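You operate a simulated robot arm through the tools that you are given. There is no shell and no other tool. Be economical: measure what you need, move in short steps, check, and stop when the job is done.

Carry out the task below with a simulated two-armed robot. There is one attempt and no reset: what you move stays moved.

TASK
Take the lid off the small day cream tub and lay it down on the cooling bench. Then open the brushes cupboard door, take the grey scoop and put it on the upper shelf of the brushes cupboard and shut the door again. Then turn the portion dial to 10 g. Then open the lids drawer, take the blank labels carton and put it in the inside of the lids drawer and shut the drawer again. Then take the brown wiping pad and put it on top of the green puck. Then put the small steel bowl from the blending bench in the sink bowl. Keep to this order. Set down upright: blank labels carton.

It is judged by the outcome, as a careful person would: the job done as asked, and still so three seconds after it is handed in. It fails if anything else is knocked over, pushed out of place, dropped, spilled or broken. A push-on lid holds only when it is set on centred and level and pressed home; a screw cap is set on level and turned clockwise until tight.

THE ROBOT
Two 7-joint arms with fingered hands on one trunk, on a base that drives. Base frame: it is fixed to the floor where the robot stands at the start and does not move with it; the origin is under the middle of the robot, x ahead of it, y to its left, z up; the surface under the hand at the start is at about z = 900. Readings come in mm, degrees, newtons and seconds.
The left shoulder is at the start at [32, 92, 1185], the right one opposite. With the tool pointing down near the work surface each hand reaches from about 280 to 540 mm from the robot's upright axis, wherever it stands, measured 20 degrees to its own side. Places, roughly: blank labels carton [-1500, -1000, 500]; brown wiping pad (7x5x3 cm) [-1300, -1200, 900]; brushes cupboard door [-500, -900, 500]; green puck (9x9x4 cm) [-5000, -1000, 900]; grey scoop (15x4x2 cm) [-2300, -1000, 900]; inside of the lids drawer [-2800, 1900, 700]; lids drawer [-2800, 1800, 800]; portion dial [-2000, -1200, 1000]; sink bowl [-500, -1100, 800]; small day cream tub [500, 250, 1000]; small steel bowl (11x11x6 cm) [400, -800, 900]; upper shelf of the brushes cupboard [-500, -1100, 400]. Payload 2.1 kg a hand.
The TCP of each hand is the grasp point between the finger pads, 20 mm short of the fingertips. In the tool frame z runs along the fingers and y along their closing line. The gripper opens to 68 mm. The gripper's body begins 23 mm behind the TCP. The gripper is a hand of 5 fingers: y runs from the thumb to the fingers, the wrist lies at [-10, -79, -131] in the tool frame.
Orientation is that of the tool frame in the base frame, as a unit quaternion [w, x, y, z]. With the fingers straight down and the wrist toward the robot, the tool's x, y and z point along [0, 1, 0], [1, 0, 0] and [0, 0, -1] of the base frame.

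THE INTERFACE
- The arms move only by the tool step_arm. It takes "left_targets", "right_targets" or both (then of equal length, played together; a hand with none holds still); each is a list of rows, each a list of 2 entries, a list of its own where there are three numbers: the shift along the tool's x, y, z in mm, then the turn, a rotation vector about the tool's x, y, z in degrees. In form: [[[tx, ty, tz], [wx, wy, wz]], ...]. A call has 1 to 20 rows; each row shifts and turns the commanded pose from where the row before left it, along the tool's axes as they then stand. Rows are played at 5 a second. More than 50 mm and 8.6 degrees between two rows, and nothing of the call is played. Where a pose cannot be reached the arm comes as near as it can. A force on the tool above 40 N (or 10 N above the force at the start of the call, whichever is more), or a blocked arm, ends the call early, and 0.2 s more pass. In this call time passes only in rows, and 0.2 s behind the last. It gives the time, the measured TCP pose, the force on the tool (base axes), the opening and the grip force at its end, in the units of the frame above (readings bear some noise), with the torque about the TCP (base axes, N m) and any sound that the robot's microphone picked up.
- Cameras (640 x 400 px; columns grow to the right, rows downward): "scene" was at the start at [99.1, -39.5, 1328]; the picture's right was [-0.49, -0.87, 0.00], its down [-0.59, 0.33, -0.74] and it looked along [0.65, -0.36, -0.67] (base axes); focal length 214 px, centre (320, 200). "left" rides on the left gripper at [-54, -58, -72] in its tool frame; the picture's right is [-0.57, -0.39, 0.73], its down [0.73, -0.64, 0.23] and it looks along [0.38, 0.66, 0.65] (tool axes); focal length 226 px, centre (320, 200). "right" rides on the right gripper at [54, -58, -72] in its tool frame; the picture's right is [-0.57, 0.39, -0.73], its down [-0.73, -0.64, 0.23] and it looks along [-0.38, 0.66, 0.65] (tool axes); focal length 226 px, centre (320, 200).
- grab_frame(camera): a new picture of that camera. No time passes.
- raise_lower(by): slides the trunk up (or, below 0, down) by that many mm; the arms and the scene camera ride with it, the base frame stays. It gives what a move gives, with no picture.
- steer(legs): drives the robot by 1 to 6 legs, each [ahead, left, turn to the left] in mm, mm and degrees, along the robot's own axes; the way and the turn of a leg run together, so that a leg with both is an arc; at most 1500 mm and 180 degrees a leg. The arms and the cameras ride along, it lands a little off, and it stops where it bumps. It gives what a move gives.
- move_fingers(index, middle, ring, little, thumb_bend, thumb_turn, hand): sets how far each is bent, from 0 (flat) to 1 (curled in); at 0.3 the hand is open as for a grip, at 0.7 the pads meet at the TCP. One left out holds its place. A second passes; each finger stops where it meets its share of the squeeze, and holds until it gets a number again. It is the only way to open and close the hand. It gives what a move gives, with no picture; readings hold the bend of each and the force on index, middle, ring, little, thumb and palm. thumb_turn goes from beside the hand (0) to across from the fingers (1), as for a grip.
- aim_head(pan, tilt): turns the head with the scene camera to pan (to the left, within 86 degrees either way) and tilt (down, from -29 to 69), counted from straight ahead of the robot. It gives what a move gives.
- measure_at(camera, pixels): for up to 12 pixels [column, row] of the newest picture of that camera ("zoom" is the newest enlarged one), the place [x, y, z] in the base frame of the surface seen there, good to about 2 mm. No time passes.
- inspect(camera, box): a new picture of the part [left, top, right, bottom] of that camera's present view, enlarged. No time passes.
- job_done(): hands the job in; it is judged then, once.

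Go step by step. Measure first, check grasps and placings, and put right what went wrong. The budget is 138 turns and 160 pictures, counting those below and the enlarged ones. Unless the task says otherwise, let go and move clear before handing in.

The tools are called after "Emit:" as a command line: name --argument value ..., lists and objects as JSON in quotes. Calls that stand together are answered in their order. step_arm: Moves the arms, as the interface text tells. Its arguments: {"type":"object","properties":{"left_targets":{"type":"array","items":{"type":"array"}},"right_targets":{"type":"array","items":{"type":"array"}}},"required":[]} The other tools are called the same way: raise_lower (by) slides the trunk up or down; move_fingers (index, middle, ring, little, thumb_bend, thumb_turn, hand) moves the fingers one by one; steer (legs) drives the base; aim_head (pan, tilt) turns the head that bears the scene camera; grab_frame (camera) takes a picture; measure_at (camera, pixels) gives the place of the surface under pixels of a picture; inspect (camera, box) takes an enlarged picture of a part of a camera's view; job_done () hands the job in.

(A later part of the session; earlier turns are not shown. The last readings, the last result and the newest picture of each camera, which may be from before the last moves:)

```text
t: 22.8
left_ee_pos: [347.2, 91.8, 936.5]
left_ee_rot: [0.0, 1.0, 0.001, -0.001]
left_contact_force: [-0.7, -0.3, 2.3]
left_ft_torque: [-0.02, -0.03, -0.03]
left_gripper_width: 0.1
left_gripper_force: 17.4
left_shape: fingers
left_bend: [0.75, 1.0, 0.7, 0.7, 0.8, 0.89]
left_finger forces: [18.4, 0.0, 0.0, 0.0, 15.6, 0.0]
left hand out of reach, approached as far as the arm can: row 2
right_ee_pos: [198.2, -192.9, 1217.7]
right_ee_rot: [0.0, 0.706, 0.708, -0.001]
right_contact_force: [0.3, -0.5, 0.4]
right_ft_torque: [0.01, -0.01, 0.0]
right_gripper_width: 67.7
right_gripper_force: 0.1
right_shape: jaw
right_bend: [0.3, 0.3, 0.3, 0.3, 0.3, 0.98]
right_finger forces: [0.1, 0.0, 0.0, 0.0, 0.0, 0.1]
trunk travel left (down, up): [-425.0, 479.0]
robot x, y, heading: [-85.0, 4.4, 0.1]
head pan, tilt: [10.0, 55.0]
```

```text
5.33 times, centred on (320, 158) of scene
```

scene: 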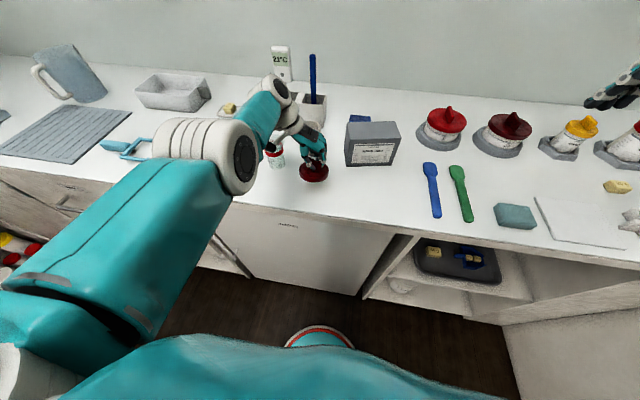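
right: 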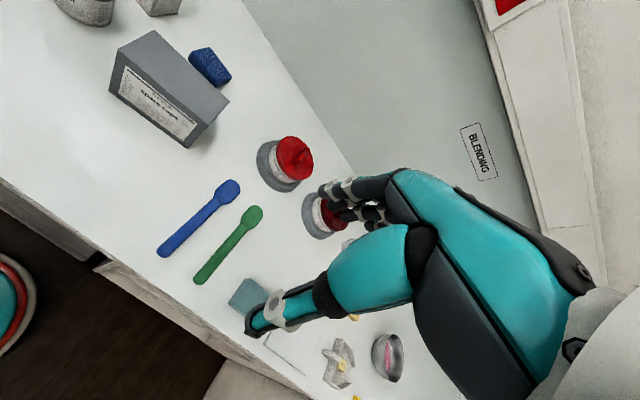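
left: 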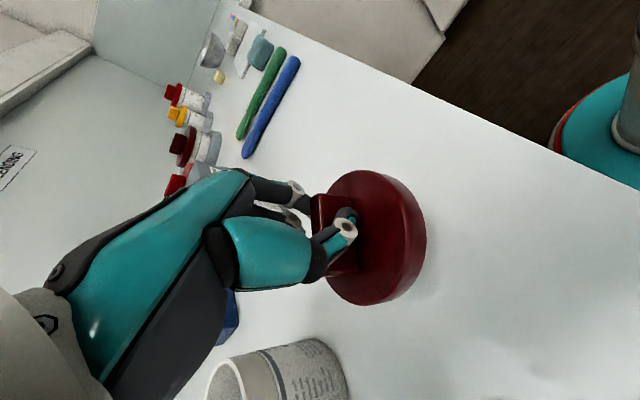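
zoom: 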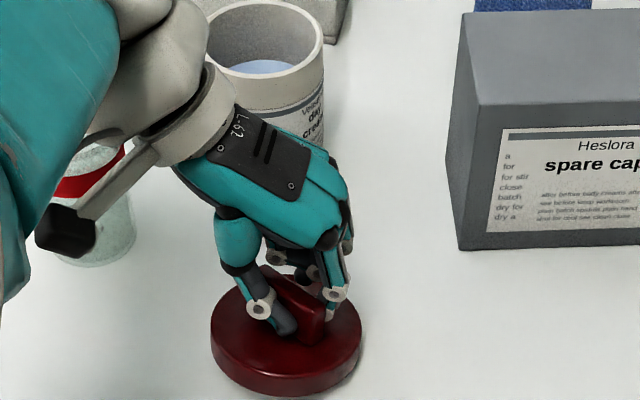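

Contact (2.3 N up, z held at 936.5). Release and lift straight up.

Emit:
move_fingers --hand "left" --index 0.3 --middle 0.3 --ring 0.3 --little 0.3 --thumb_bend 0.3 --thumb_turn 1

Emit:
step_arm --left_targets '[[[0, 0, -30], [0, 0, 0]], [[0, 0, -40], [0, 0, 0]], [[0, 0, -40], [0, 0, 0]], [[0, 0, -40], [0, 0, 0]], [[0, 0, -40], [0, 0, 0]], [[0, 0, -40], [0, 0, 0]]]'

Emit:
grab_frame --camera "scene"

```text
t: 23.8
left_ee_pos: [348.8, 91.9, 936.2]
left_ee_rot: [0.0, 1.0, 0.001, 0.001]
left_contact_force: [3.4, 2.9, 15.8]
left_ft_torque: [0.03, -0.12, 0.02]
left_gripper_width: 61.8
left_gripper_force: 8.3
left_shape: fingers
left_bend: [0.3, 0.84, 0.3, 0.3, 0.3, 0.98]
left_finger forces: [0.0, 15.9, 0.0, 0.1, 0.1, 0.1]
right_ee_pos: [197.1, -191.6, 1218.8]
right_ee_rot: [0.0, 0.707, 0.707, -0.001]
right_contact_force: [0.9, -0.6, -0.1]
right_ft_torque: [0.01, -0.03, -0.01]
right_gripper_width: 67.7
right_gripper_force: 0.0
right_shape: jaw
right_bend: [0.3, 0.3, 0.3, 0.3, 0.3, 0.98]
right_finger forces: [0.0, 0.0, 0.0, 0.0, 0.1, 0.0]
trunk travel left (down, up): [-425.0, 479.0]
robot x, y, heading: [-80.2, 5.3, 0.1]
head pan, tilt: [10.0, 55.0]
```

```text
t: 25.2
left_ee_pos: [347.9, 100.0, 1160.7]
left_ee_rot: [0.0, 1.0, -0.001, -0.002]
left_contact_force: [-1.1, -0.7, 0.3]
left_ft_torque: [-0.01, -0.01, -0.02]
left_gripper_width: 61.9
left_gripper_force: 0.1
left_shape: fingers
left_bend: [0.3, 0.3, 0.3, 0.3, 0.3, 0.98]
left_finger forces: [0.0, 0.0, 0.0, 0.0, 0.0, 0.1]
left hand out of reach, approached as far as the arm can: row 1, 2, 3, 5, 6
right_ee_pos: [199.2, -192.9, 1218.6]
right_ee_rot: [0.0, 0.707, 0.707, 0.001]
right_contact_force: [0.8, -0.1, 0.2]
right_ft_torque: [0.0, 0.0, 0.0]
right_gripper_width: 67.6
right_gripper_force: 0.1
right_shape: jaw
right_bend: [0.3, 0.3, 0.3, 0.3, 0.3, 0.98]
right_finger forces: [0.0, 0.1, 0.0, 0.0, 0.1, 0.1]
trunk travel left (down, up): [-425.0, 479.0]
robot x, y, heading: [-80.8, 5.2, -0.3]
head pan, tilt: [10.0, 55.0]
```

```text
127 pictures are left
```

scene: 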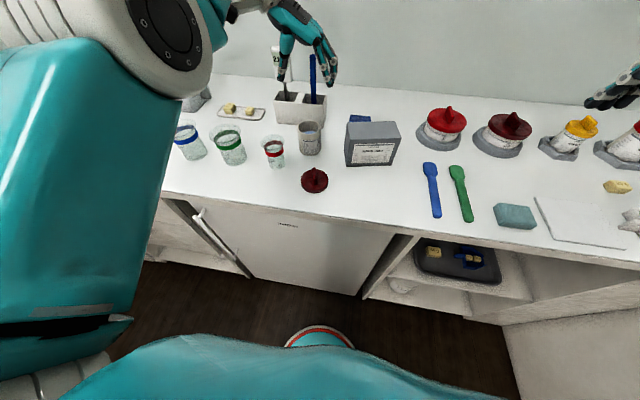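

The lid lies on the cooling bench. Now turn toward the sink wall to see the brushes cupboard.

Emit:
steer --legs '[[-100, 0, 0], [0, 0, -90]]'

Emit:
aim_head --pan -40 --tilt 25

Emit:
grab_frame --camera "scene"

Emit:
aim_head --pan -80 --tilt 25

Emit:
grab_frame --camera "scene"

```text
t: 30.2
left_ee_pos: [-87.6, -423.5, 1158.7]
left_ee_rot: [0.001, -0.706, 0.708, 0.0]
left_contact_force: [-0.6, -0.6, 0.4]
left_ft_torque: [0.01, 0.02, 0.01]
left_gripper_width: 61.9
left_gripper_force: 0.0
left_shape: fingers
left_bend: [0.3, 0.3, 0.3, 0.3, 0.3, 0.98]
left_finger forces: [0.0, 0.0, 0.0, 0.1, 0.1, 0.0]
right_ee_pos: [-377.8, -272.8, 1216.5]
right_ee_rot: [0.001, 1.0, -0.001, -0.001]
right_contact_force: [0.3, -0.9, 0.1]
right_ft_torque: [0.01, 0.0, -0.01]
right_gripper_width: 67.6
right_gripper_force: 0.1
right_shape: jaw
right_bend: [0.3, 0.3, 0.3, 0.3, 0.3, 0.98]
right_finger forces: [0.1, 0.0, 0.1, 0.0, 0.0, 0.0]
trunk travel left (down, up): [-425.0, 479.0]
robot x, y, heading: [-179.3, 2.9, -90.1]
head pan, tilt: [10.0, 55.0]
```

```text
t: 31.4
left_ee_pos: [-86.9, -423.1, 1157.7]
left_ee_rot: [0.0, -0.706, 0.708, 0.001]
left_contact_force: [0.2, 0.7, -1.0]
left_ft_torque: [0.0, 0.01, 0.01]
left_gripper_width: 62.0
left_gripper_force: 0.0
left_shape: fingers
left_bend: [0.3, 0.3, 0.3, 0.3, 0.3, 0.98]
left_finger forces: [0.0, 0.1, 0.1, 0.0, 0.0, 0.0]
right_ee_pos: [-378.9, -271.9, 1217.2]
right_ee_rot: [-0.001, 1.0, -0.001, 0.0]
right_contact_force: [-0.2, -0.5, 0.0]
right_ft_torque: [-0.02, 0.04, -0.02]
right_gripper_width: 67.8
right_gripper_force: 0.1
right_shape: jaw
right_bend: [0.3, 0.3, 0.3, 0.3, 0.3, 0.98]
right_finger forces: [0.0, 0.0, 0.0, 0.0, 0.1, 0.0]
trunk travel left (down, up): [-425.0, 479.0]
robot x, y, heading: [-180.6, 7.6, -90.1]
head pan, tilt: [-40.0, 25.0]
```

```text
126 pictures are left
```

scene: 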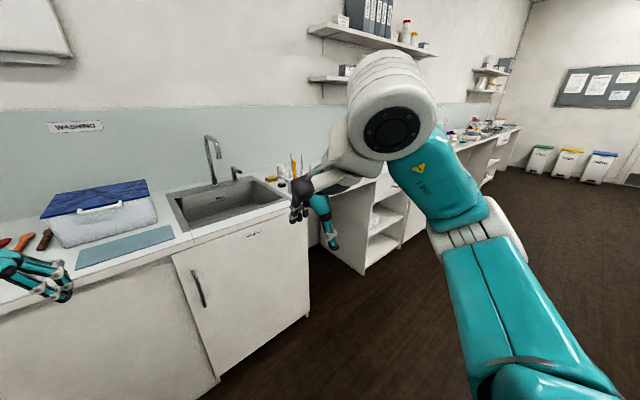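

```text
t: 32.4
left_ee_pos: [-87.1, -423.9, 1158.2]
left_ee_rot: [0.0, -0.706, 0.709, -0.001]
left_contact_force: [-0.6, 0.2, -0.3]
left_ft_torque: [-0.01, 0.0, 0.0]
left_gripper_width: 62.1
left_gripper_force: 0.0
left_shape: fingers
left_bend: [0.3, 0.3, 0.3, 0.3, 0.3, 0.98]
left_finger forces: [0.1, 0.1, 0.0, 0.1, 0.0, 0.0]
right_ee_pos: [-378.4, -272.9, 1217.6]
right_ee_rot: [-0.001, 1.0, 0.0, 0.001]
right_contact_force: [0.3, -0.1, 0.4]
right_ft_torque: [-0.03, -0.02, -0.01]
right_gripper_width: 67.9
right_gripper_force: 0.0
right_shape: jaw
right_bend: [0.3, 0.3, 0.3, 0.3, 0.3, 0.98]
right_finger forces: [0.0, 0.0, 0.0, 0.1, 0.0, 0.0]
trunk travel left (down, up): [-425.0, 479.0]
robot x, y, heading: [-180.2, 4.5, -90.2]
head pan, tilt: [-80.0, 25.0]
```

```text
125 pictures are left
```

scene: 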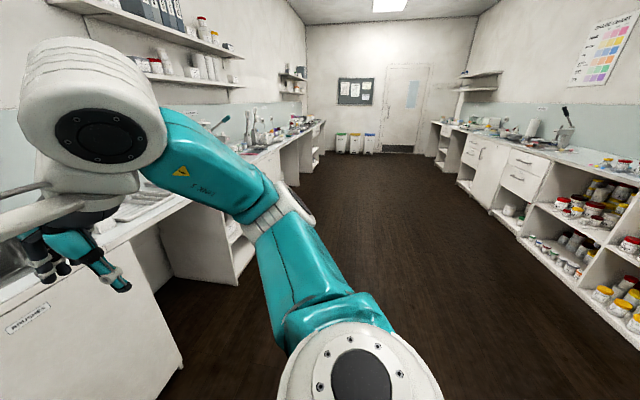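

Sink cupboard door with a vertical handle at about (198,288) in the first view; hinge on the far side. Zoom and measure it.

Emit:
aim_head --pan -30 --tilt 35

Emit:
grab_frame --camera "scene"

```text
t: 33.6
left_ee_pos: [-87.3, -423.7, 1158.5]
left_ee_rot: [0.001, -0.706, 0.708, 0.001]
left_contact_force: [-1.5, 0.0, 0.8]
left_ft_torque: [-0.02, 0.01, 0.0]
left_gripper_width: 62.0
left_gripper_force: 0.0
left_shape: fingers
left_bend: [0.3, 0.3, 0.3, 0.3, 0.3, 0.98]
left_finger forces: [0.0, 0.0, 0.1, 0.0, 0.0, 0.0]
right_ee_pos: [-378.6, -271.7, 1216.9]
right_ee_rot: [0.0, 1.0, -0.001, 0.001]
right_contact_force: [0.3, 0.0, -0.9]
right_ft_torque: [0.01, -0.01, 0.0]
right_gripper_width: 67.9
right_gripper_force: 0.0
right_shape: jaw
right_bend: [0.3, 0.3, 0.3, 0.3, 0.3, 0.98]
right_finger forces: [0.0, 0.0, 0.0, 0.0, 0.0, 0.1]
trunk travel left (down, up): [-425.0, 479.0]
robot x, y, heading: [-179.1, 5.1, -90.2]
head pan, tilt: [-30.0, 35.0]
```

```text
124 pictures are left
```

scene: 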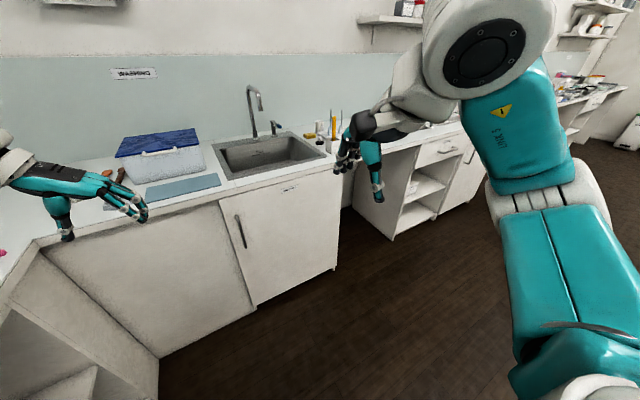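

Emit:
measure_at --camera "scene" --pixels '[[237, 216], [243, 246], [240, 232], [220, 200], [255, 304], [337, 268], [340, 170], [215, 151], [270, 152], [220, 185], [280, 205]]'

Emit:
inspect --camera "scene" --box '[210, 170, 350, 258]'

```text
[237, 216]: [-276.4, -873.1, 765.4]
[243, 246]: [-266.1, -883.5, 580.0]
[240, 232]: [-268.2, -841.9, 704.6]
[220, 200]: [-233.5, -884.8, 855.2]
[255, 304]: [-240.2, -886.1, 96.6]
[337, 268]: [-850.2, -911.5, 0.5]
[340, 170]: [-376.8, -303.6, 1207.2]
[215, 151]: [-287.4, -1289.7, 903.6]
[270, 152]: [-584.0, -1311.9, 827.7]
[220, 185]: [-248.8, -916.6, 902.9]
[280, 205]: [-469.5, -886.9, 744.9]
```

```text
4.55 times, centred on (280, 214) of scene
```

zoom: 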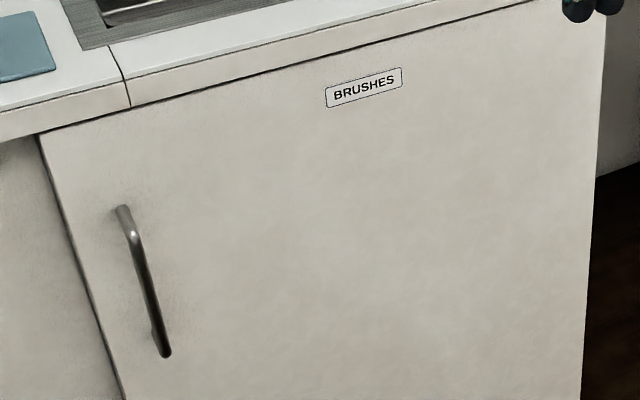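

The door "BRUSHES" spans x −235…−840 at y −885, handle bar at x −268, y −842, z 580–765; hinge toward −x. I'll reset the left hand out of the way and turn the right hand to point forward for hooking the handle.

Emit:
step_arm --right_targets '[[[0, 40, 0], [0, 0, 0]], [[0, 40, 0], [0, 0, 0]], [[0, 0, 0], [-4.62, -4.62, -4.62]], [[0, 0, 0], [-4.62, -4.62, -4.62]], [[0, 0, 0], [-4.62, -4.62, -4.62]], [[0, 0, 0], [-4.62, -4.62, -4.62]], [[0, 0, 0], [-4.62, -4.62, -4.62]], [[0, 0, 0], [-4.62, -4.62, -4.62]], [[0, 0, 0], [-4.62, -4.62, -4.62]], [[0, 0, 0], [-4.62, -4.62, -4.62]], [[0, 0, 0], [-4.62, -4.62, -4.62]], [[0, 0, 0], [-4.62, -4.62, -4.62]], [[0, 0, 0], [-4.62, -4.62, -4.62]], [[0, 0, 0], [-4.62, -4.62, -4.62]], [[0, 0, 0], [-4.62, -4.62, -4.62]], [[0, 0, 0], [-4.62, -4.62, -4.62]], [[0, 0, 0], [-4.62, -4.62, -4.62]]]' --left_targets '[[[0, 0, 0], [0, 0, -8.2]], [[0, 0, 0], [0, 0, -8.2]], [[0, 0, 0], [0, 0, -8.2]], [[0, 0, 0], [0, 0, -8.2]], [[0, 0, 0], [0, 0, -8.2]], [[0, 0, 0], [0, 0, -8.2]], [[0, 0, 0], [0, 0, -8.2]], [[0, 0, 0], [0, 0, -8.2]], [[0, 0, 0], [0, 0, -8.2]], [[0, 0, 0], [0, 0, -8.2]], [[0, 0, 0], [0, 0, -8]], [[20, -20, -10], [0, 0, 0]], [[20, -20, -10], [0, 0, 0]], [[20, -20, -10], [0, 0, 0]], [[20, -20, -10], [0, 0, 0]], [[0, -20, -10], [0, 0, 0]], [[0, -20, 0], [0, 0, 0]]]'

Emit:
grab_frame --camera "scene"

```text
t: 37.2
left_ee_pos: [-2.8, -463.9, 1272.1]
left_ee_rot: [-0.002, 1.0, -0.002, 0.0]
left_contact_force: [-0.2, 0.1, 0.5]
left_ft_torque: [-0.04, 0.01, -0.02]
left_gripper_width: 62.1
left_gripper_force: 0.1
left_shape: fingers
left_bend: [0.3, 0.3, 0.3, 0.3, 0.3, 0.98]
left_finger forces: [0.0, 0.0, 0.0, 0.0, 0.0, 0.1]
left hand out of reach, approached as far as the arm can: row 1, 2, 3, 4, 5, 6, 7, 8, 9, 11, 12, 13, 14, 15, 16, 17
right_ee_pos: [-303.1, -339.2, 1264.3]
right_ee_rot: [-0.5, -0.499, -0.5, 0.501]
right_contact_force: [-1.0, -1.0, -0.2]
right_ft_torque: [0.02, 0.01, 0.0]
right_gripper_width: 67.9
right_gripper_force: 0.0
right_shape: jaw
right_bend: [0.3, 0.3, 0.3, 0.3, 0.3, 0.98]
right_finger forces: [0.0, 0.0, 0.1, 0.0, 0.1, 0.0]
right hand out of reach, approached as far as the arm can: row 12, 13, 14, 15, 16, 17
trunk travel left (down, up): [-425.0, 479.0]
robot x, y, heading: [-177.3, 3.6, -90.1]
head pan, tilt: [-30.0, 35.0]
```

```text
122 pictures are left
```

scene: 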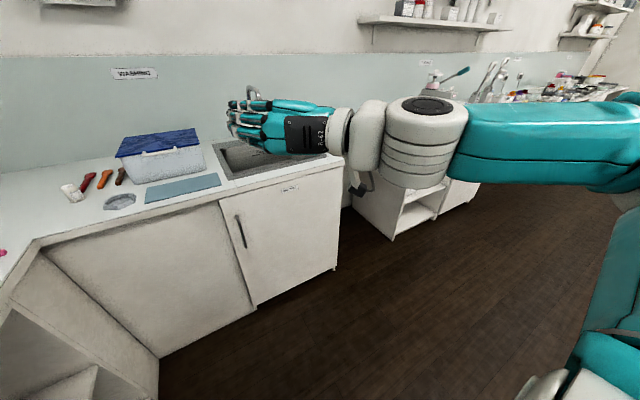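

Right hand now points ahead. Move it forward/down to test reach, and pull the left hand back.

Emit:
step_arm --right_targets '[[[40, 0, 20], [0, 0, 0]], [[40, -20, 20], [0, 0, 0]], [[40, -20, 20], [0, 0, 0]], [[40, -20, 20], [0, 0, 0]], [[40, 0, 20], [0, 0, 0]]]' --left_targets '[[[0, -35, 0], [0, 0, 0]], [[0, -35, 0], [0, 0, 0]], [[0, -35, 0], [0, 0, 0]], [[0, -35, 0], [0, 0, 0]], [[0, -30, 0], [0, 0, 0]]]'

```text
t: 38.4
left_ee_pos: [11.8, -394.3, 1354.7]
left_ee_rot: [-0.002, 1.0, -0.002, -0.001]
left_contact_force: [0.0, 0.1, 0.6]
left_ft_torque: [-0.01, 0.02, -0.01]
left_gripper_width: 62.3
left_gripper_force: 0.1
left_shape: fingers
left_bend: [0.3, 0.3, 0.3, 0.3, 0.3, 0.98]
left_finger forces: [0.1, 0.1, 0.0, 0.0, 0.0, 0.1]
left hand out of reach, approached as far as the arm can: row 1, 2, 3, 4, 5
right_ee_pos: [-319.8, -367.1, 1258.9]
right_ee_rot: [0.499, 0.501, 0.5, -0.5]
right_contact_force: [-0.1, -0.2, -1.6]
right_ft_torque: [-0.04, 0.02, 0.01]
right_gripper_width: 67.8
right_gripper_force: 0.0
right_shape: jaw
right_bend: [0.3, 0.3, 0.3, 0.3, 0.3, 0.98]
right_finger forces: [0.0, 0.0, 0.0, 0.0, 0.0, 0.0]
right hand out of reach, approached as far as the arm can: row 1, 2, 3, 4, 5
trunk travel left (down, up): [-425.0, 479.0]
robot x, y, heading: [-181.5, 4.5, -89.9]
head pan, tilt: [-30.0, 35.0]
```

The right hand was rolled the awkward way (palm out). Roll it 180° about its axis via palm-down, and bring the left back to its starting pose.

Emit:
step_arm --right_targets '[[[0, 0, 0], [0, 0, 8.5]], [[0, 0, 0], [0, 0, 8.5]], [[0, 0, 0], [0, 0, 8.5]], [[0, 0, 0], [0, 0, 8.5]], [[0, 0, 0], [0, 0, 8.5]], [[0, 0, 0], [0, 0, 8.5]], [[0, 0, 0], [0, 0, 8.5]], [[0, 0, 0], [0, 0, 8.5]], [[0, 0, 0], [0, 0, 8.5]], [[0, 0, 0], [0, 0, 8.5]], [[0, 0, 0], [0, 0, 8.5]], [[0, 0, 0], [0, 0, 8.5]], [[0, 0, 0], [0, 0, 8.5]], [[0, 0, 0], [0, 0, 8.5]], [[0, 0, 0], [0, 0, 8.5]], [[0, 0, 0], [0, 0, 8.5]], [[0, 0, 0], [0, 0, 8.5]], [[0, 0, 0], [0, 0, 8.5]], [[0, 0, 0], [0, 0, 8.5]], [[0, 0, 0], [0, 0, 8.5]]]' --left_targets '[[[-20, 0, 30], [0, 0, 0]], [[-20, 0, 30], [0, 0, 0]], [[-20, 0, 30], [0, 0, 0]], [[-20, 0, 30], [0, 0, 0]], [[-20, 0, 30], [0, 0, 0]], [[0, -10, 0], [0, 0, 0]], [[0, -10, 0], [0, 0, 0]], [[0, -10, 0], [0, 0, 0]], [[0, -10, 0], [0, 0, 0]], [[0, -10, 0], [0, 0, 0]], [[0, -10, 0], [0, 0, 0]], [[0, -10, 0], [0, 0, 0]], [[0, -10, 0], [0, 0, 0]], [[0, 0, 0], [0, 0, 0]], [[0, 0, 0], [0, 0, 0]], [[0, 0, 0], [0, 0, 0]], [[0, 0, 0], [0, 0, 0]], [[0, 0, 0], [0, 0, 0]], [[0, 0, 0], [0, 0, 0]], [[0, 0, 0], [0, 0, 0]]]'

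Emit:
grab_frame --camera "scene"

```text
t: 42.6
left_ee_pos: [-95.9, -443.7, 1297.0]
left_ee_rot: [-0.002, 1.0, -0.001, 0.001]
left_contact_force: [0.0, 0.6, -0.4]
left_ft_torque: [-0.01, 0.0, 0.01]
left_gripper_width: 62.1
left_gripper_force: 0.0
left_shape: fingers
left_bend: [0.3, 0.3, 0.3, 0.3, 0.3, 0.98]
left_finger forces: [0.0, 0.1, 0.0, 0.0, 0.0, 0.0]
left hand out of reach, approached as far as the arm can: row 1, 2, 3, 4, 5, 6, 7, 8, 9, 10, 11, 12, 13
right_ee_pos: [-519.0, -293.0, 1176.9]
right_ee_rot: [0.542, 0.541, -0.454, 0.455]
right_contact_force: [-0.1, -0.4, -0.1]
right_ft_torque: [0.01, -0.02, -0.04]
right_gripper_width: 67.6
right_gripper_force: 0.1
right_shape: jaw
right_bend: [0.3, 0.3, 0.3, 0.3, 0.3, 0.98]
right_finger forces: [0.1, 0.1, 0.1, 0.0, 0.0, 0.0]
right hand out of reach, approached as far as the arm can: row 2, 4, 5, 6, 7, 8, 9, 10, 11, 12, 13, 14, 15, 16, 17, 18, 19, 20
trunk travel left (down, up): [-425.0, 479.0]
robot x, y, heading: [-183.4, 7.9, -90.3]
head pan, tilt: [-30.0, 35.0]
```

```text
121 pictures are left
```

scene: 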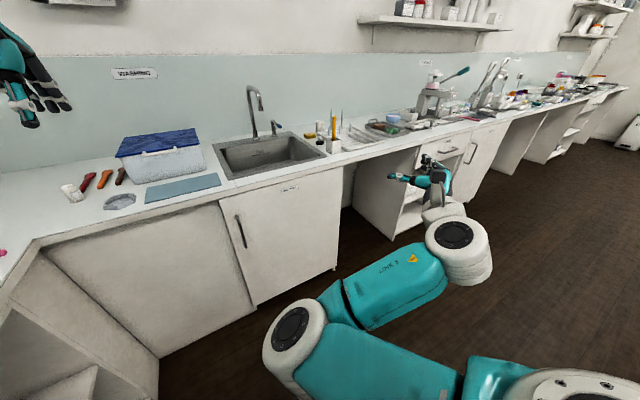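

The right hand now points ahead, thumb left. Test moving it forward and inward.

Emit:
step_arm --right_targets '[[[0, -20, 25], [0, 0, 5]], [[-10, -20, 25], [0, 0, 5]], [[-10, -20, 25], [0, 0, 0]], [[-10, -20, 25], [0, 0, 0]], [[-20, -20, 25], [0, 0, 0]], [[-20, 0, 25], [0, 0, 0]]]' --left_targets '[[[0, -10, 40], [0, 0, 0]], [[0, -10, 40], [0, 0, 0]], [[0, -10, 20], [0, 0, 0]], [[0, -10, 0], [0, 0, 0]], [[0, -10, 0], [0, 0, 0]], [[0, -10, 0], [0, 0, 0]]]'

```text
t: 44.0
left_ee_pos: [-112.0, -474.3, 1243.7]
left_ee_rot: [-0.002, 1.0, -0.002, 0.0]
left_contact_force: [-0.2, 0.5, -0.3]
left_ft_torque: [-0.02, 0.02, -0.02]
left_gripper_width: 62.0
left_gripper_force: 0.1
left_shape: fingers
left_bend: [0.3, 0.3, 0.3, 0.3, 0.3, 0.98]
left_finger forces: [0.0, 0.0, 0.0, 0.1, 0.0, 0.0]
left hand out of reach, approached as far as the arm can: row 1, 2, 3, 4, 5, 6
right_ee_pos: [-504.9, -412.0, 1041.9]
right_ee_rot: [-0.5, -0.499, 0.501, -0.499]
right_contact_force: [-0.3, -0.4, -0.5]
right_ft_torque: [-0.01, 0.02, -0.01]
right_gripper_width: 67.7
right_gripper_force: 0.1
right_shape: jaw
right_bend: [0.3, 0.3, 0.3, 0.3, 0.3, 0.98]
right_finger forces: [0.0, 0.0, 0.0, 0.0, 0.1, 0.0]
right hand out of reach, approached as far as the arm can: row 1, 2, 3, 4, 5
trunk travel left (down, up): [-425.0, 479.0]
robot x, y, heading: [-181.3, 4.6, -90.2]
head pan, tilt: [-30.0, 35.0]
```

Right hand is now well reachable. The left is stuck at a joint limit; unwind it by turning −90° about its axis.

Emit:
step_arm --left_targets '[[[0, 0, 0], [0, 0, -8.2]], [[0, 0, 0], [0, 0, -8.2]], [[0, 0, 0], [0, 0, -8.2]], [[0, 0, 0], [0, 0, -8.2]], [[0, 0, 0], [0, 0, -8.2]], [[0, 0, 0], [0, 0, -8.2]], [[0, 0, 0], [0, 0, -8.2]], [[0, 0, 0], [0, 0, -8.2]], [[0, 0, 0], [0, 0, -8.2]], [[0, 0, 0], [0, 0, -8.2]], [[0, 0, 0], [0, 0, -8]]]'

Emit:
aim_head --pan 0 --tilt 35

Emit:
grab_frame --camera "scene"

```text
t: 46.4
left_ee_pos: [-95.2, -411.0, 1213.4]
left_ee_rot: [0.0, 0.741, 0.671, -0.006]
left_contact_force: [0.1, -0.3, 0.4]
left_ft_torque: [0.01, 0.01, -0.03]
left_gripper_width: 62.5
left_gripper_force: 0.0
left_shape: fingers
left_bend: [0.3, 0.3, 0.3, 0.3, 0.3, 0.98]
left_finger forces: [0.0, 0.0, 0.0, 0.0, 0.0, 0.1]
left hand out of reach, approached as far as the arm can: row 3, 4, 5, 6, 7, 8, 9, 10, 11
right_ee_pos: [-505.3, -411.2, 1043.3]
right_ee_rot: [0.501, 0.5, -0.5, 0.499]
right_contact_force: [-0.8, 0.9, -0.2]
right_ft_torque: [0.0, -0.01, -0.02]
right_gripper_width: 67.9
right_gripper_force: 0.1
right_shape: jaw
right_bend: [0.3, 0.3, 0.3, 0.3, 0.3, 0.98]
right_finger forces: [0.1, 0.0, 0.0, 0.1, 0.1, 0.0]
trunk travel left (down, up): [-425.0, 479.0]
robot x, y, heading: [-181.4, 5.5, -90.1]
head pan, tilt: [-30.0, 35.0]
```

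```text
t: 47.4
left_ee_pos: [-94.4, -410.7, 1214.0]
left_ee_rot: [-0.001, 0.742, 0.671, -0.007]
left_contact_force: [-0.5, -0.2, -1.0]
left_ft_torque: [0.0, 0.01, -0.04]
left_gripper_width: 62.6
left_gripper_force: 0.0
left_shape: fingers
left_bend: [0.3, 0.3, 0.3, 0.3, 0.3, 0.98]
left_finger forces: [0.1, 0.0, 0.1, 0.0, 0.1, 0.1]
right_ee_pos: [-504.8, -410.5, 1043.6]
right_ee_rot: [-0.5, -0.499, 0.501, -0.5]
right_contact_force: [0.6, 0.2, -0.6]
right_ft_torque: [0.02, -0.02, 0.04]
right_gripper_width: 67.4
right_gripper_force: 0.1
right_shape: jaw
right_bend: [0.3, 0.3, 0.3, 0.3, 0.3, 0.98]
right_finger forces: [0.1, 0.0, 0.1, 0.0, 0.0, 0.0]
trunk travel left (down, up): [-425.0, 479.0]
robot x, y, heading: [-180.8, 7.1, -90.1]
head pan, tilt: [0.0, 35.0]
```

```text
120 pictures are left
```

scene: 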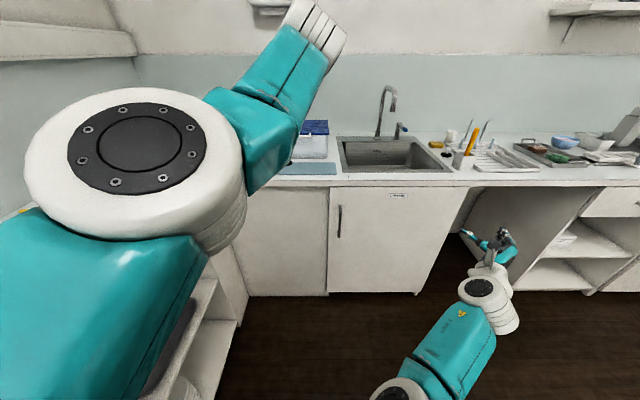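

Move the left hand back, out to the left and down, clear of the view.

Emit:
step_arm --left_targets '[[[5, 35, 25], [0, 0, 0]], [[5, 35, 25], [0, 0, 0]], [[10, 35, 25], [0, 0, 0]], [[15, 35, 25], [0, 0, 0]], [[20, 35, 25], [0, 0, 0]], [[25, 30, 25], [0, 0, 0]], [[25, 20, 25], [0, 0, 0]]]'

Emit:
grab_frame --camera "scene"

```text
t: 49.0
left_ee_pos: [138.0, -457.7, 1056.6]
left_ee_rot: [-0.001, 0.741, 0.671, -0.006]
left_contact_force: [-0.3, 1.2, 0.9]
left_ft_torque: [0.02, 0.01, -0.01]
left_gripper_width: 62.6
left_gripper_force: 0.1
left_shape: fingers
left_bend: [0.3, 0.3, 0.3, 0.3, 0.3, 0.98]
left_finger forces: [0.0, 0.0, 0.0, 0.0, 0.0, 0.0]
left hand out of reach, approached as far as the arm can: row 1, 2, 3, 4, 5, 6, 7
right_ee_pos: [-505.6, -409.1, 1042.8]
right_ee_rot: [-0.5, -0.5, 0.5, -0.5]
right_contact_force: [-0.6, -0.1, -0.8]
right_ft_torque: [-0.01, -0.01, 0.01]
right_gripper_width: 67.8
right_gripper_force: 0.1
right_shape: jaw
right_bend: [0.3, 0.3, 0.3, 0.3, 0.3, 0.98]
right_finger forces: [0.1, 0.0, 0.0, 0.0, 0.0, 0.0]
trunk travel left (down, up): [-425.0, 479.0]
robot x, y, heading: [-181.1, 3.2, -90.2]
head pan, tilt: [0.0, 35.0]
```

```text
119 pictures are left
```

scene: 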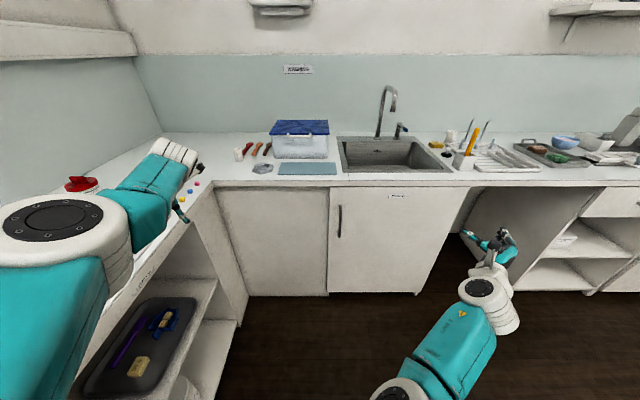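

Clear view. Bring the right hand inward (and finer), the left back in toward the body.

Emit:
step_arm --right_targets '[[[0, -25, 0], [0, 0, 0]], [[0, -25, 0], [0, 0, 0]], [[0, -25, 0], [0, 0, 0]], [[0, -25, 0], [0, 0, 0]], [[0, -25, 0], [0, 0, 0]]]' --left_targets '[[[40, -15, 0], [0, 0, 0]], [[40, -15, 0], [0, 0, 0]], [[40, -15, 0], [0, 0, 0]], [[40, -15, 0], [0, 0, 0]], [[0, -15, 0], [0, 0, 0]]]'

Emit:
grab_frame --camera "scene"

```text
t: 50.1
left_ee_pos: [122.8, -459.9, 1058.3]
left_ee_rot: [-0.002, 0.741, 0.671, -0.006]
left_contact_force: [0.1, 0.3, 0.6]
left_ft_torque: [-0.02, 0.03, 0.0]
left_gripper_width: 62.2
left_gripper_force: 0.1
left_shape: fingers
left_bend: [0.3, 0.3, 0.3, 0.3, 0.3, 0.98]
left_finger forces: [0.1, 0.0, 0.0, 0.0, 0.0, 0.0]
left hand out of reach, approached as far as the arm can: row 1, 2, 3, 4, 5
right_ee_pos: [-446.6, -434.6, 993.3]
right_ee_rot: [0.501, 0.501, -0.499, 0.5]
right_contact_force: [0.2, -0.1, 0.0]
right_ft_torque: [-0.02, 0.0, 0.02]
right_gripper_width: 67.7
right_gripper_force: 0.0
right_shape: jaw
right_bend: [0.3, 0.3, 0.3, 0.3, 0.3, 0.98]
right_finger forces: [0.0, 0.0, 0.0, 0.1, 0.0, 0.0]
right hand out of reach, approached as far as the arm can: row 1, 2, 3, 4, 5
trunk travel left (down, up): [-425.0, 479.0]
robot x, y, heading: [-178.3, 5.0, -90.0]
head pan, tilt: [0.0, 35.0]
```

```text
118 pictures are left
```

scene: 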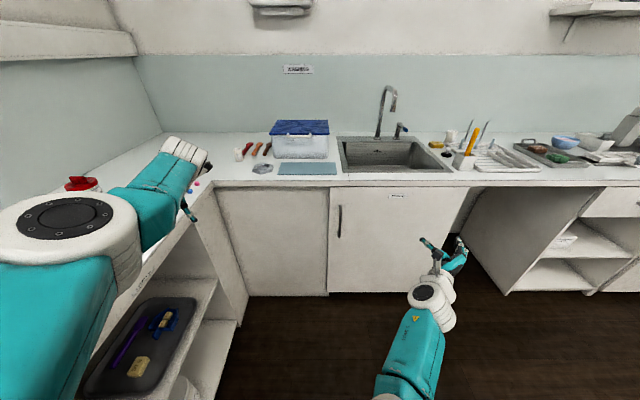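

Right hand fine. Recover the left arm by turning it back to the starting orientation and see whether it's freer.

Emit:
step_arm --left_targets '[[[0, 0, -20], [0, 0, 8]], [[0, 0, -20], [0, 0, 8]], [[0, 0, -20], [0, 0, 8]], [[0, 0, -20], [0, 0, 8]], [[0, 0, -20], [0, 0, 8]], [[0, 0, -20], [0, 0, 8]], [[0, 0, 0], [0, 0, 8]], [[0, 0, 0], [0, 0, 8]], [[-20, 0, 0], [0, 0, 8]], [[-20, 0, 0], [0, 0, 8]], [[-20, 0, 0], [0, 0, 4]], [[-20, 0, 0], [0, 0, 0]], [[-20, 0, 0], [0, 0, 0]], [[-20, 0, 0], [0, 0, 0]]]'

Emit:
grab_frame --camera "scene"

```text
t: 53.1
left_ee_pos: [11.4, -503.8, 1184.4]
left_ee_rot: [0.004, 1.0, 0.003, -0.005]
left_contact_force: [0.3, 0.1, -0.2]
left_ft_torque: [0.0, 0.01, 0.03]
left_gripper_width: 62.2
left_gripper_force: 0.0
left_shape: fingers
left_bend: [0.3, 0.3, 0.3, 0.3, 0.3, 0.98]
left_finger forces: [0.0, 0.1, 0.1, 0.1, 0.0, 0.0]
left hand out of reach, approached as far as the arm can: row 1, 2, 3, 4, 13
right_ee_pos: [-447.6, -434.1, 994.2]
right_ee_rot: [0.501, 0.5, -0.499, 0.5]
right_contact_force: [0.7, 0.3, -0.6]
right_ft_torque: [0.01, -0.01, 0.0]
right_gripper_width: 68.0
right_gripper_force: 0.0
right_shape: jaw
right_bend: [0.3, 0.3, 0.3, 0.3, 0.3, 0.98]
right_finger forces: [0.0, 0.0, 0.0, 0.0, 0.0, 0.0]
trunk travel left (down, up): [-425.0, 479.0]
robot x, y, heading: [-185.8, 5.3, -89.8]
head pan, tilt: [0.0, 35.0]
```

```text
117 pictures are left
```

scene: 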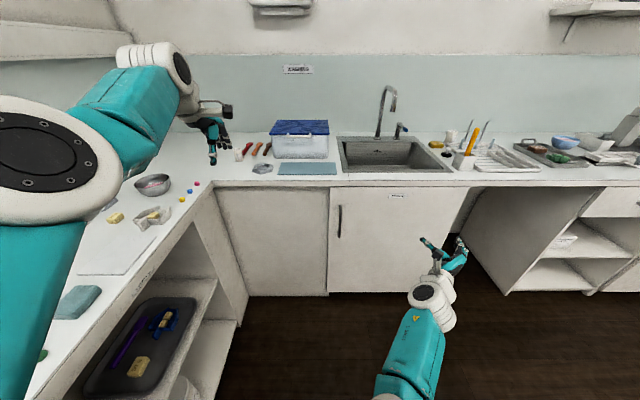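

Left arm is free again. Pull it back 190 mm and inward.

Emit:
step_arm --left_targets '[[[-10, -40, 0], [0, 0, 0]], [[-10, -40, 0], [0, 0, 0]], [[-10, -40, 0], [0, 0, 0]], [[-10, -40, 0], [0, 0, 0]], [[-10, -30, 0], [0, 0, 0]]]'

```text
t: 54.4
left_ee_pos: [-19.5, -483.5, 1242.1]
left_ee_rot: [0.003, 1.0, 0.002, -0.005]
left_contact_force: [0.0, -0.1, 0.1]
left_ft_torque: [-0.01, 0.0, 0.02]
left_gripper_width: 62.1
left_gripper_force: 0.1
left_shape: fingers
left_bend: [0.3, 0.3, 0.3, 0.3, 0.3, 0.98]
left_finger forces: [0.0, 0.1, 0.1, 0.1, 0.0, 0.0]
left hand out of reach, approached as far as the arm can: row 1, 2, 3, 4, 5
right_ee_pos: [-448.6, -433.7, 993.4]
right_ee_rot: [0.501, 0.5, -0.499, 0.499]
right_contact_force: [0.6, -0.7, -0.2]
right_ft_torque: [0.01, 0.02, 0.01]
right_gripper_width: 67.8
right_gripper_force: 0.0
right_shape: jaw
right_bend: [0.3, 0.3, 0.3, 0.3, 0.3, 0.98]
right_finger forces: [0.0, 0.0, 0.0, 0.0, 0.0, 0.0]
trunk travel left (down, up): [-425.0, 479.0]
robot x, y, heading: [-179.6, 5.8, -90.3]
head pan, tilt: [0.0, 35.0]
```

Near the shoulder height the inner range is small; go down first, then back.

Emit:
step_arm --left_targets '[[[0, 0, 45], [0, 0, 0]], [[0, 0, 45], [0, 0, 0]], [[0, 0, 45], [0, 0, 0]], [[0, 0, 45], [0, 0, 0]], [[0, 0, 45], [0, 0, 0]], [[0, -30, 30], [0, 0, 0]], [[0, -30, 0], [0, 0, 0]], [[0, -30, 0], [0, 0, 0]], [[0, -30, 0], [0, 0, 0]]]'

```text
t: 56.4
left_ee_pos: [-16.3, -520.7, 985.0]
left_ee_rot: [0.004, 1.0, 0.003, -0.006]
left_contact_force: [0.0, -0.1, 0.2]
left_ft_torque: [-0.02, -0.02, 0.02]
left_gripper_width: 62.5
left_gripper_force: 0.1
left_shape: fingers
left_bend: [0.3, 0.3, 0.3, 0.3, 0.3, 0.98]
left_finger forces: [0.1, 0.1, 0.1, 0.1, 0.1, 0.0]
left hand out of reach, approached as far as the arm can: row 1, 2, 3, 4, 6, 7, 8, 9
right_ee_pos: [-446.9, -433.6, 993.4]
right_ee_rot: [0.501, 0.5, -0.5, 0.499]
right_contact_force: [-0.7, -0.3, 0.3]
right_ft_torque: [-0.01, 0.03, 0.0]
right_gripper_width: 67.9
right_gripper_force: 0.0
right_shape: jaw
right_bend: [0.3, 0.3, 0.3, 0.3, 0.3, 0.98]
right_finger forces: [0.0, 0.1, 0.1, 0.1, 0.0, 0.0]
trunk travel left (down, up): [-425.0, 479.0]
robot x, y, heading: [-185.1, 6.0, -90.2]
head pan, tilt: [0.0, 35.0]
```

I'll instead extend the right hand farther ahead so the robot can stand back from the benches.

Emit:
step_arm --right_targets '[[[0, 0, 30], [0, 0, 0]], [[0, 0, 30], [0, 0, 0]], [[0, 0, 30], [0, 0, 0]], [[0, 0, 30], [0, 0, 0]], [[0, -15, 30], [0, 0, 0]], [[0, -15, 10], [0, 0, 0]]]' --left_targets '[[[10, 0, -20], [0, 0, 0]], [[10, 0, -20], [0, 0, 0]], [[0, 0, -20], [0, 0, 0]], [[0, 0, -20], [0, 0, 0]], [[0, 0, -20], [0, 0, 0]], [[0, 0, -20], [0, 0, 0]]]'

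```text
t: 57.8
left_ee_pos: [7.1, -524.1, 1107.0]
left_ee_rot: [0.005, 1.0, 0.002, -0.005]
left_contact_force: [-0.6, -0.1, 0.1]
left_ft_torque: [0.02, 0.0, 0.0]
left_gripper_width: 62.3
left_gripper_force: 0.0
left_shape: fingers
left_bend: [0.3, 0.3, 0.3, 0.3, 0.3, 0.98]
left_finger forces: [0.0, 0.1, 0.0, 0.0, 0.0, 0.1]
left hand out of reach, approached as far as the arm can: row 2
right_ee_pos: [-444.4, -531.4, 997.2]
right_ee_rot: [-0.5, -0.5, 0.501, -0.5]
right_contact_force: [0.2, 0.3, -0.3]
right_ft_torque: [0.01, 0.02, 0.01]
right_gripper_width: 67.7
right_gripper_force: 0.0
right_shape: jaw
right_bend: [0.3, 0.3, 0.3, 0.3, 0.3, 0.98]
right_finger forces: [0.1, 0.0, 0.0, 0.0, 0.1, 0.0]
right hand out of reach, approached as far as the arm can: row 4, 5, 6
trunk travel left (down, up): [-425.0, 479.0]
robot x, y, heading: [-178.1, 8.4, -90.0]
head pan, tilt: [0.0, 35.0]
```

Right hand reaches 540 ahead. Raise the left, then drive so the right hand lines up 75 mm in front of the handle and lower the trunk.

Emit:
step_arm --left_targets '[[[0, 0, -30], [0, 0, 0]], [[0, 0, -30], [0, 0, 0]], [[0, 0, -30], [0, 0, 0]], [[0, -10, -30], [0, 0, 0]], [[0, -20, -30], [0, 0, 0]], [[0, -20, 0], [0, 0, 0]]]'

Emit:
steer --legs '[[235, 176, 0]]'

Emit:
raise_lower --by -305

Emit:
aim_head --pan -20 --tilt 35

Emit:
grab_frame --camera "scene"

Emit:
grab_frame --camera "right"

```text
t: 59.1
left_ee_pos: [7.1, -470.7, 1260.8]
left_ee_rot: [0.003, 1.0, 0.002, -0.005]
left_contact_force: [-0.1, 0.3, -0.5]
left_ft_torque: [0.03, -0.02, -0.03]
left_gripper_width: 62.3
left_gripper_force: 0.2
left_shape: fingers
left_bend: [0.3, 0.3, 0.3, 0.3, 0.3, 0.98]
left_finger forces: [0.0, 0.0, 0.1, 0.0, 0.0, 0.0]
left hand out of reach, approached as far as the arm can: row 1, 2, 3, 5, 6
right_ee_pos: [-443.8, -531.4, 995.7]
right_ee_rot: [0.5, 0.5, -0.5, 0.5]
right_contact_force: [-0.9, 0.1, -0.1]
right_ft_torque: [0.02, 0.0, 0.05]
right_gripper_width: 67.8
right_gripper_force: 0.1
right_shape: jaw
right_bend: [0.3, 0.3, 0.3, 0.3, 0.3, 0.98]
right_finger forces: [0.0, 0.1, 0.0, 0.1, 0.1, 0.0]
trunk travel left (down, up): [-425.0, 479.0]
robot x, y, heading: [-183.9, 5.2, -90.3]
head pan, tilt: [0.0, 35.0]
```

```text
t: 61.2
left_ee_pos: [184.0, -708.4, 1260.6]
left_ee_rot: [0.002, 1.0, 0.002, -0.006]
left_contact_force: [-0.1, -0.4, 0.0]
left_ft_torque: [0.02, -0.01, 0.02]
left_gripper_width: 62.2
left_gripper_force: 0.0
left_shape: fingers
left_bend: [0.3, 0.3, 0.3, 0.3, 0.3, 0.98]
left_finger forces: [0.0, 0.0, 0.1, 0.0, 0.0, 0.0]
right_ee_pos: [-269.8, -767.6, 997.4]
right_ee_rot: [0.501, 0.499, -0.501, 0.499]
right_contact_force: [-0.1, -0.8, -0.4]
right_ft_torque: [0.01, -0.02, 0.03]
right_gripper_width: 67.7
right_gripper_force: 0.0
right_shape: jaw
right_bend: [0.3, 0.3, 0.3, 0.3, 0.3, 0.98]
right_finger forces: [0.1, 0.0, 0.0, 0.0, 0.0, 0.0]
trunk travel left (down, up): [-425.0, 479.0]
robot x, y, heading: [-2.0, -229.5, -90.3]
head pan, tilt: [0.0, 35.0]
```

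```text
t: 64.2
left_ee_pos: [181.5, -753.3, 875.7]
left_ee_rot: [-0.083, 0.997, 0.003, -0.005]
left_contact_force: [0.9, -0.4, 0.0]
left_ft_torque: [0.0, -0.01, 0.01]
left_gripper_width: 62.4
left_gripper_force: 0.1
left_shape: fingers
left_bend: [0.3, 0.3, 0.3, 0.3, 0.3, 0.98]
left_finger forces: [0.0, 0.0, 0.0, 0.1, 0.0, 0.1]
right_ee_pos: [-268.7, -767.0, 693.3]
right_ee_rot: [0.501, 0.5, -0.5, 0.499]
right_contact_force: [0.8, -0.6, 0.0]
right_ft_torque: [0.0, 0.0, 0.03]
right_gripper_width: 67.8
right_gripper_force: 0.0
right_shape: jaw
right_bend: [0.3, 0.3, 0.3, 0.3, 0.3, 0.98]
right_finger forces: [0.0, 0.0, 0.0, 0.1, 0.0, 0.0]
trunk travel left (down, up): [-120.0, 784.0]
robot x, y, heading: [-7.6, -230.8, -90.2]
head pan, tilt: [0.0, 35.0]
```

```text
t: 65.0
left_ee_pos: [182.8, -753.0, 875.7]
left_ee_rot: [-0.083, 0.997, 0.002, -0.005]
left_contact_force: [-0.1, -0.1, 0.3]
left_ft_torque: [-0.01, 0.0, 0.01]
left_gripper_width: 62.2
left_gripper_force: 0.1
left_shape: fingers
left_bend: [0.3, 0.3, 0.3, 0.3, 0.3, 0.98]
left_finger forces: [0.0, 0.0, 0.0, 0.0, 0.0, 0.1]
right_ee_pos: [-269.0, -767.4, 693.5]
right_ee_rot: [-0.5, -0.5, 0.501, -0.499]
right_contact_force: [0.0, 0.3, 1.3]
right_ft_torque: [0.04, -0.01, 0.03]
right_gripper_width: 67.7
right_gripper_force: 0.1
right_shape: jaw
right_bend: [0.3, 0.3, 0.3, 0.3, 0.3, 0.98]
right_finger forces: [0.0, 0.1, 0.0, 0.0, 0.1, 0.0]
trunk travel left (down, up): [-120.0, 784.0]
robot x, y, heading: [-5.3, -231.4, -90.0]
head pan, tilt: [-20.0, 35.0]
```

```text
116 pictures are left
```

scene: 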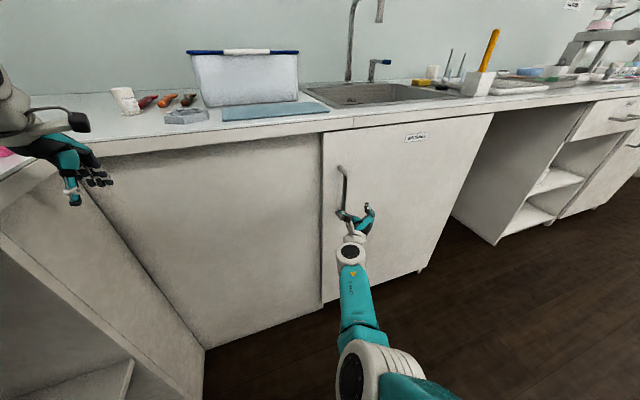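

```text
115 pictures are left
```

right: 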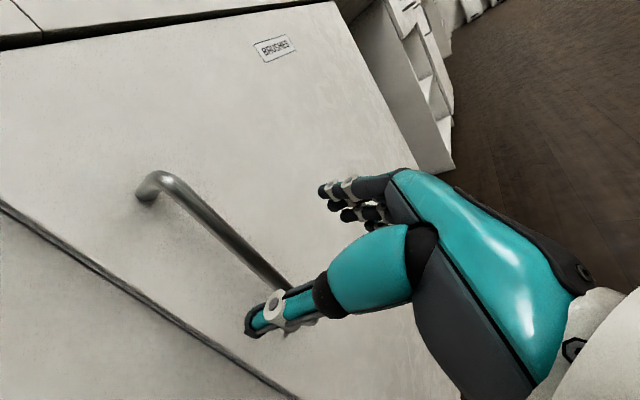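

Hand and handle are both visible; measure handle precisely.

Emit:
measure_at --camera "right" --pixels '[[172, 185], [215, 228], [250, 258], [280, 285], [150, 190]]'

```text
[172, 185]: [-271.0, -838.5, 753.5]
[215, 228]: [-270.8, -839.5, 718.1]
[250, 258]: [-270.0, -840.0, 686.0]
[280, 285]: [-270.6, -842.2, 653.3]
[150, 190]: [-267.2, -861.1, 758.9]
```

Bar at x −270.5, y −845. Raise the left hand above bench height, then drive ahead 78 mm to put the bar between fingers and thumb.

Emit:
step_arm --left_targets '[[[0, -10, -35], [0, 0, 0]], [[0, -10, -35], [0, 0, 0]], [[0, -10, -35], [0, 0, 0]]]'

Emit:
steer --legs '[[77, 0, 0]]'

Emit:
grab_frame --camera "right"

```text
t: 65.8
left_ee_pos: [179.8, -714.8, 958.3]
left_ee_rot: [-0.083, 0.997, 0.001, -0.004]
left_contact_force: [-1.0, 0.4, -0.2]
left_ft_torque: [-0.01, 0.04, -0.01]
left_gripper_width: 62.3
left_gripper_force: 0.2
left_shape: fingers
left_bend: [0.3, 0.3, 0.3, 0.3, 0.3, 0.98]
left_finger forces: [0.0, 0.0, 0.0, 0.1, 0.0, 0.0]
left hand out of reach, approached as far as the arm can: row 1, 2, 3
right_ee_pos: [-269.3, -767.3, 693.8]
right_ee_rot: [-0.501, -0.499, 0.501, -0.499]
right_contact_force: [0.4, -0.7, 0.4]
right_ft_torque: [-0.01, 0.04, 0.0]
right_gripper_width: 67.9
right_gripper_force: 0.1
right_shape: jaw
right_bend: [0.3, 0.3, 0.3, 0.3, 0.3, 0.98]
right_finger forces: [0.0, 0.0, 0.0, 0.0, 0.0, 0.0]
trunk travel left (down, up): [-120.0, 784.0]
robot x, y, heading: [-2.4, -228.1, -90.3]
head pan, tilt: [-20.0, 35.0]
```

```text
t: 66.9
left_ee_pos: [178.7, -791.2, 959.3]
left_ee_rot: [-0.083, 0.997, 0.003, -0.005]
left_contact_force: [1.2, 0.0, -0.5]
left_ft_torque: [-0.01, 0.02, 0.0]
left_gripper_width: 62.3
left_gripper_force: 0.0
left_shape: fingers
left_bend: [0.3, 0.3, 0.3, 0.3, 0.3, 0.98]
left_finger forces: [0.0, 0.0, 0.1, 0.0, 0.1, 0.1]
right_ee_pos: [-269.9, -843.1, 693.0]
right_ee_rot: [0.501, 0.499, -0.501, 0.499]
right_contact_force: [-0.1, -0.8, 0.1]
right_ft_torque: [-0.02, 0.0, 0.01]
right_gripper_width: 67.7
right_gripper_force: 0.0
right_shape: jaw
right_bend: [0.3, 0.3, 0.3, 0.3, 0.3, 0.98]
right_finger forces: [0.0, 0.1, 0.1, 0.1, 0.0, 0.0]
trunk travel left (down, up): [-120.0, 784.0]
robot x, y, heading: [-3.7, -305.3, -90.4]
head pan, tilt: [-20.0, 35.0]
```

```text
114 pictures are left
```

right: 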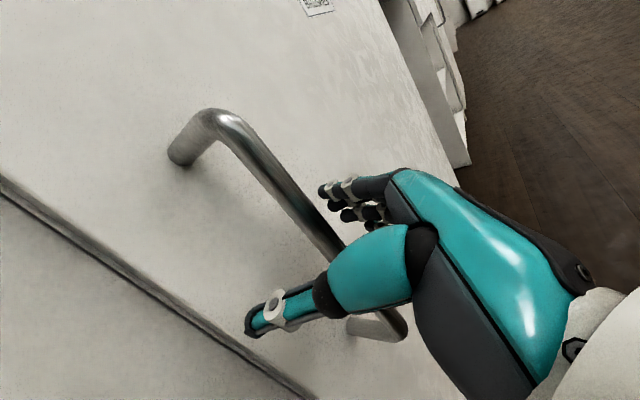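

The bar sits between thumb and fingers. Close.

Emit:
move_fingers --hand "right" --index 0.75 --middle 0.75 --ring 0.75 --little 0.75 --thumb_bend 0.65

Emit:
grab_frame --camera "right"

```text
t: 67.9
left_ee_pos: [178.1, -792.4, 958.3]
left_ee_rot: [-0.083, 0.997, 0.002, -0.004]
left_contact_force: [0.0, -0.5, -0.1]
left_ft_torque: [0.02, -0.02, 0.02]
left_gripper_width: 62.4
left_gripper_force: 0.2
left_shape: fingers
left_bend: [0.3, 0.3, 0.3, 0.3, 0.3, 0.98]
left_finger forces: [0.1, 0.0, 0.0, 0.0, 0.0, 0.0]
right_ee_pos: [-270.9, -843.1, 692.2]
right_ee_rot: [0.502, 0.499, -0.502, 0.498]
right_contact_force: [-11.5, -2.7, -1.8]
right_ft_torque: [-0.07, 0.2, 0.05]
right_gripper_width: 0.0
right_gripper_force: 5.2
right_shape: fingers
right_bend: [0.75, 0.75, 0.75, 0.73, 0.65, 0.98]
right_finger forces: [2.6, 0.0, 1.1, 6.6, 0.0, 0.0]
trunk travel left (down, up): [-120.0, 784.0]
robot x, y, heading: [-7.6, -308.4, -90.3]
head pan, tilt: [-20.0, 35.0]
```

```text
113 pictures are left
```

right: 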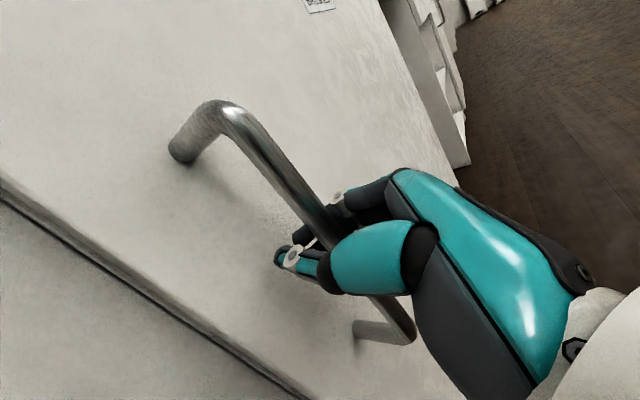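

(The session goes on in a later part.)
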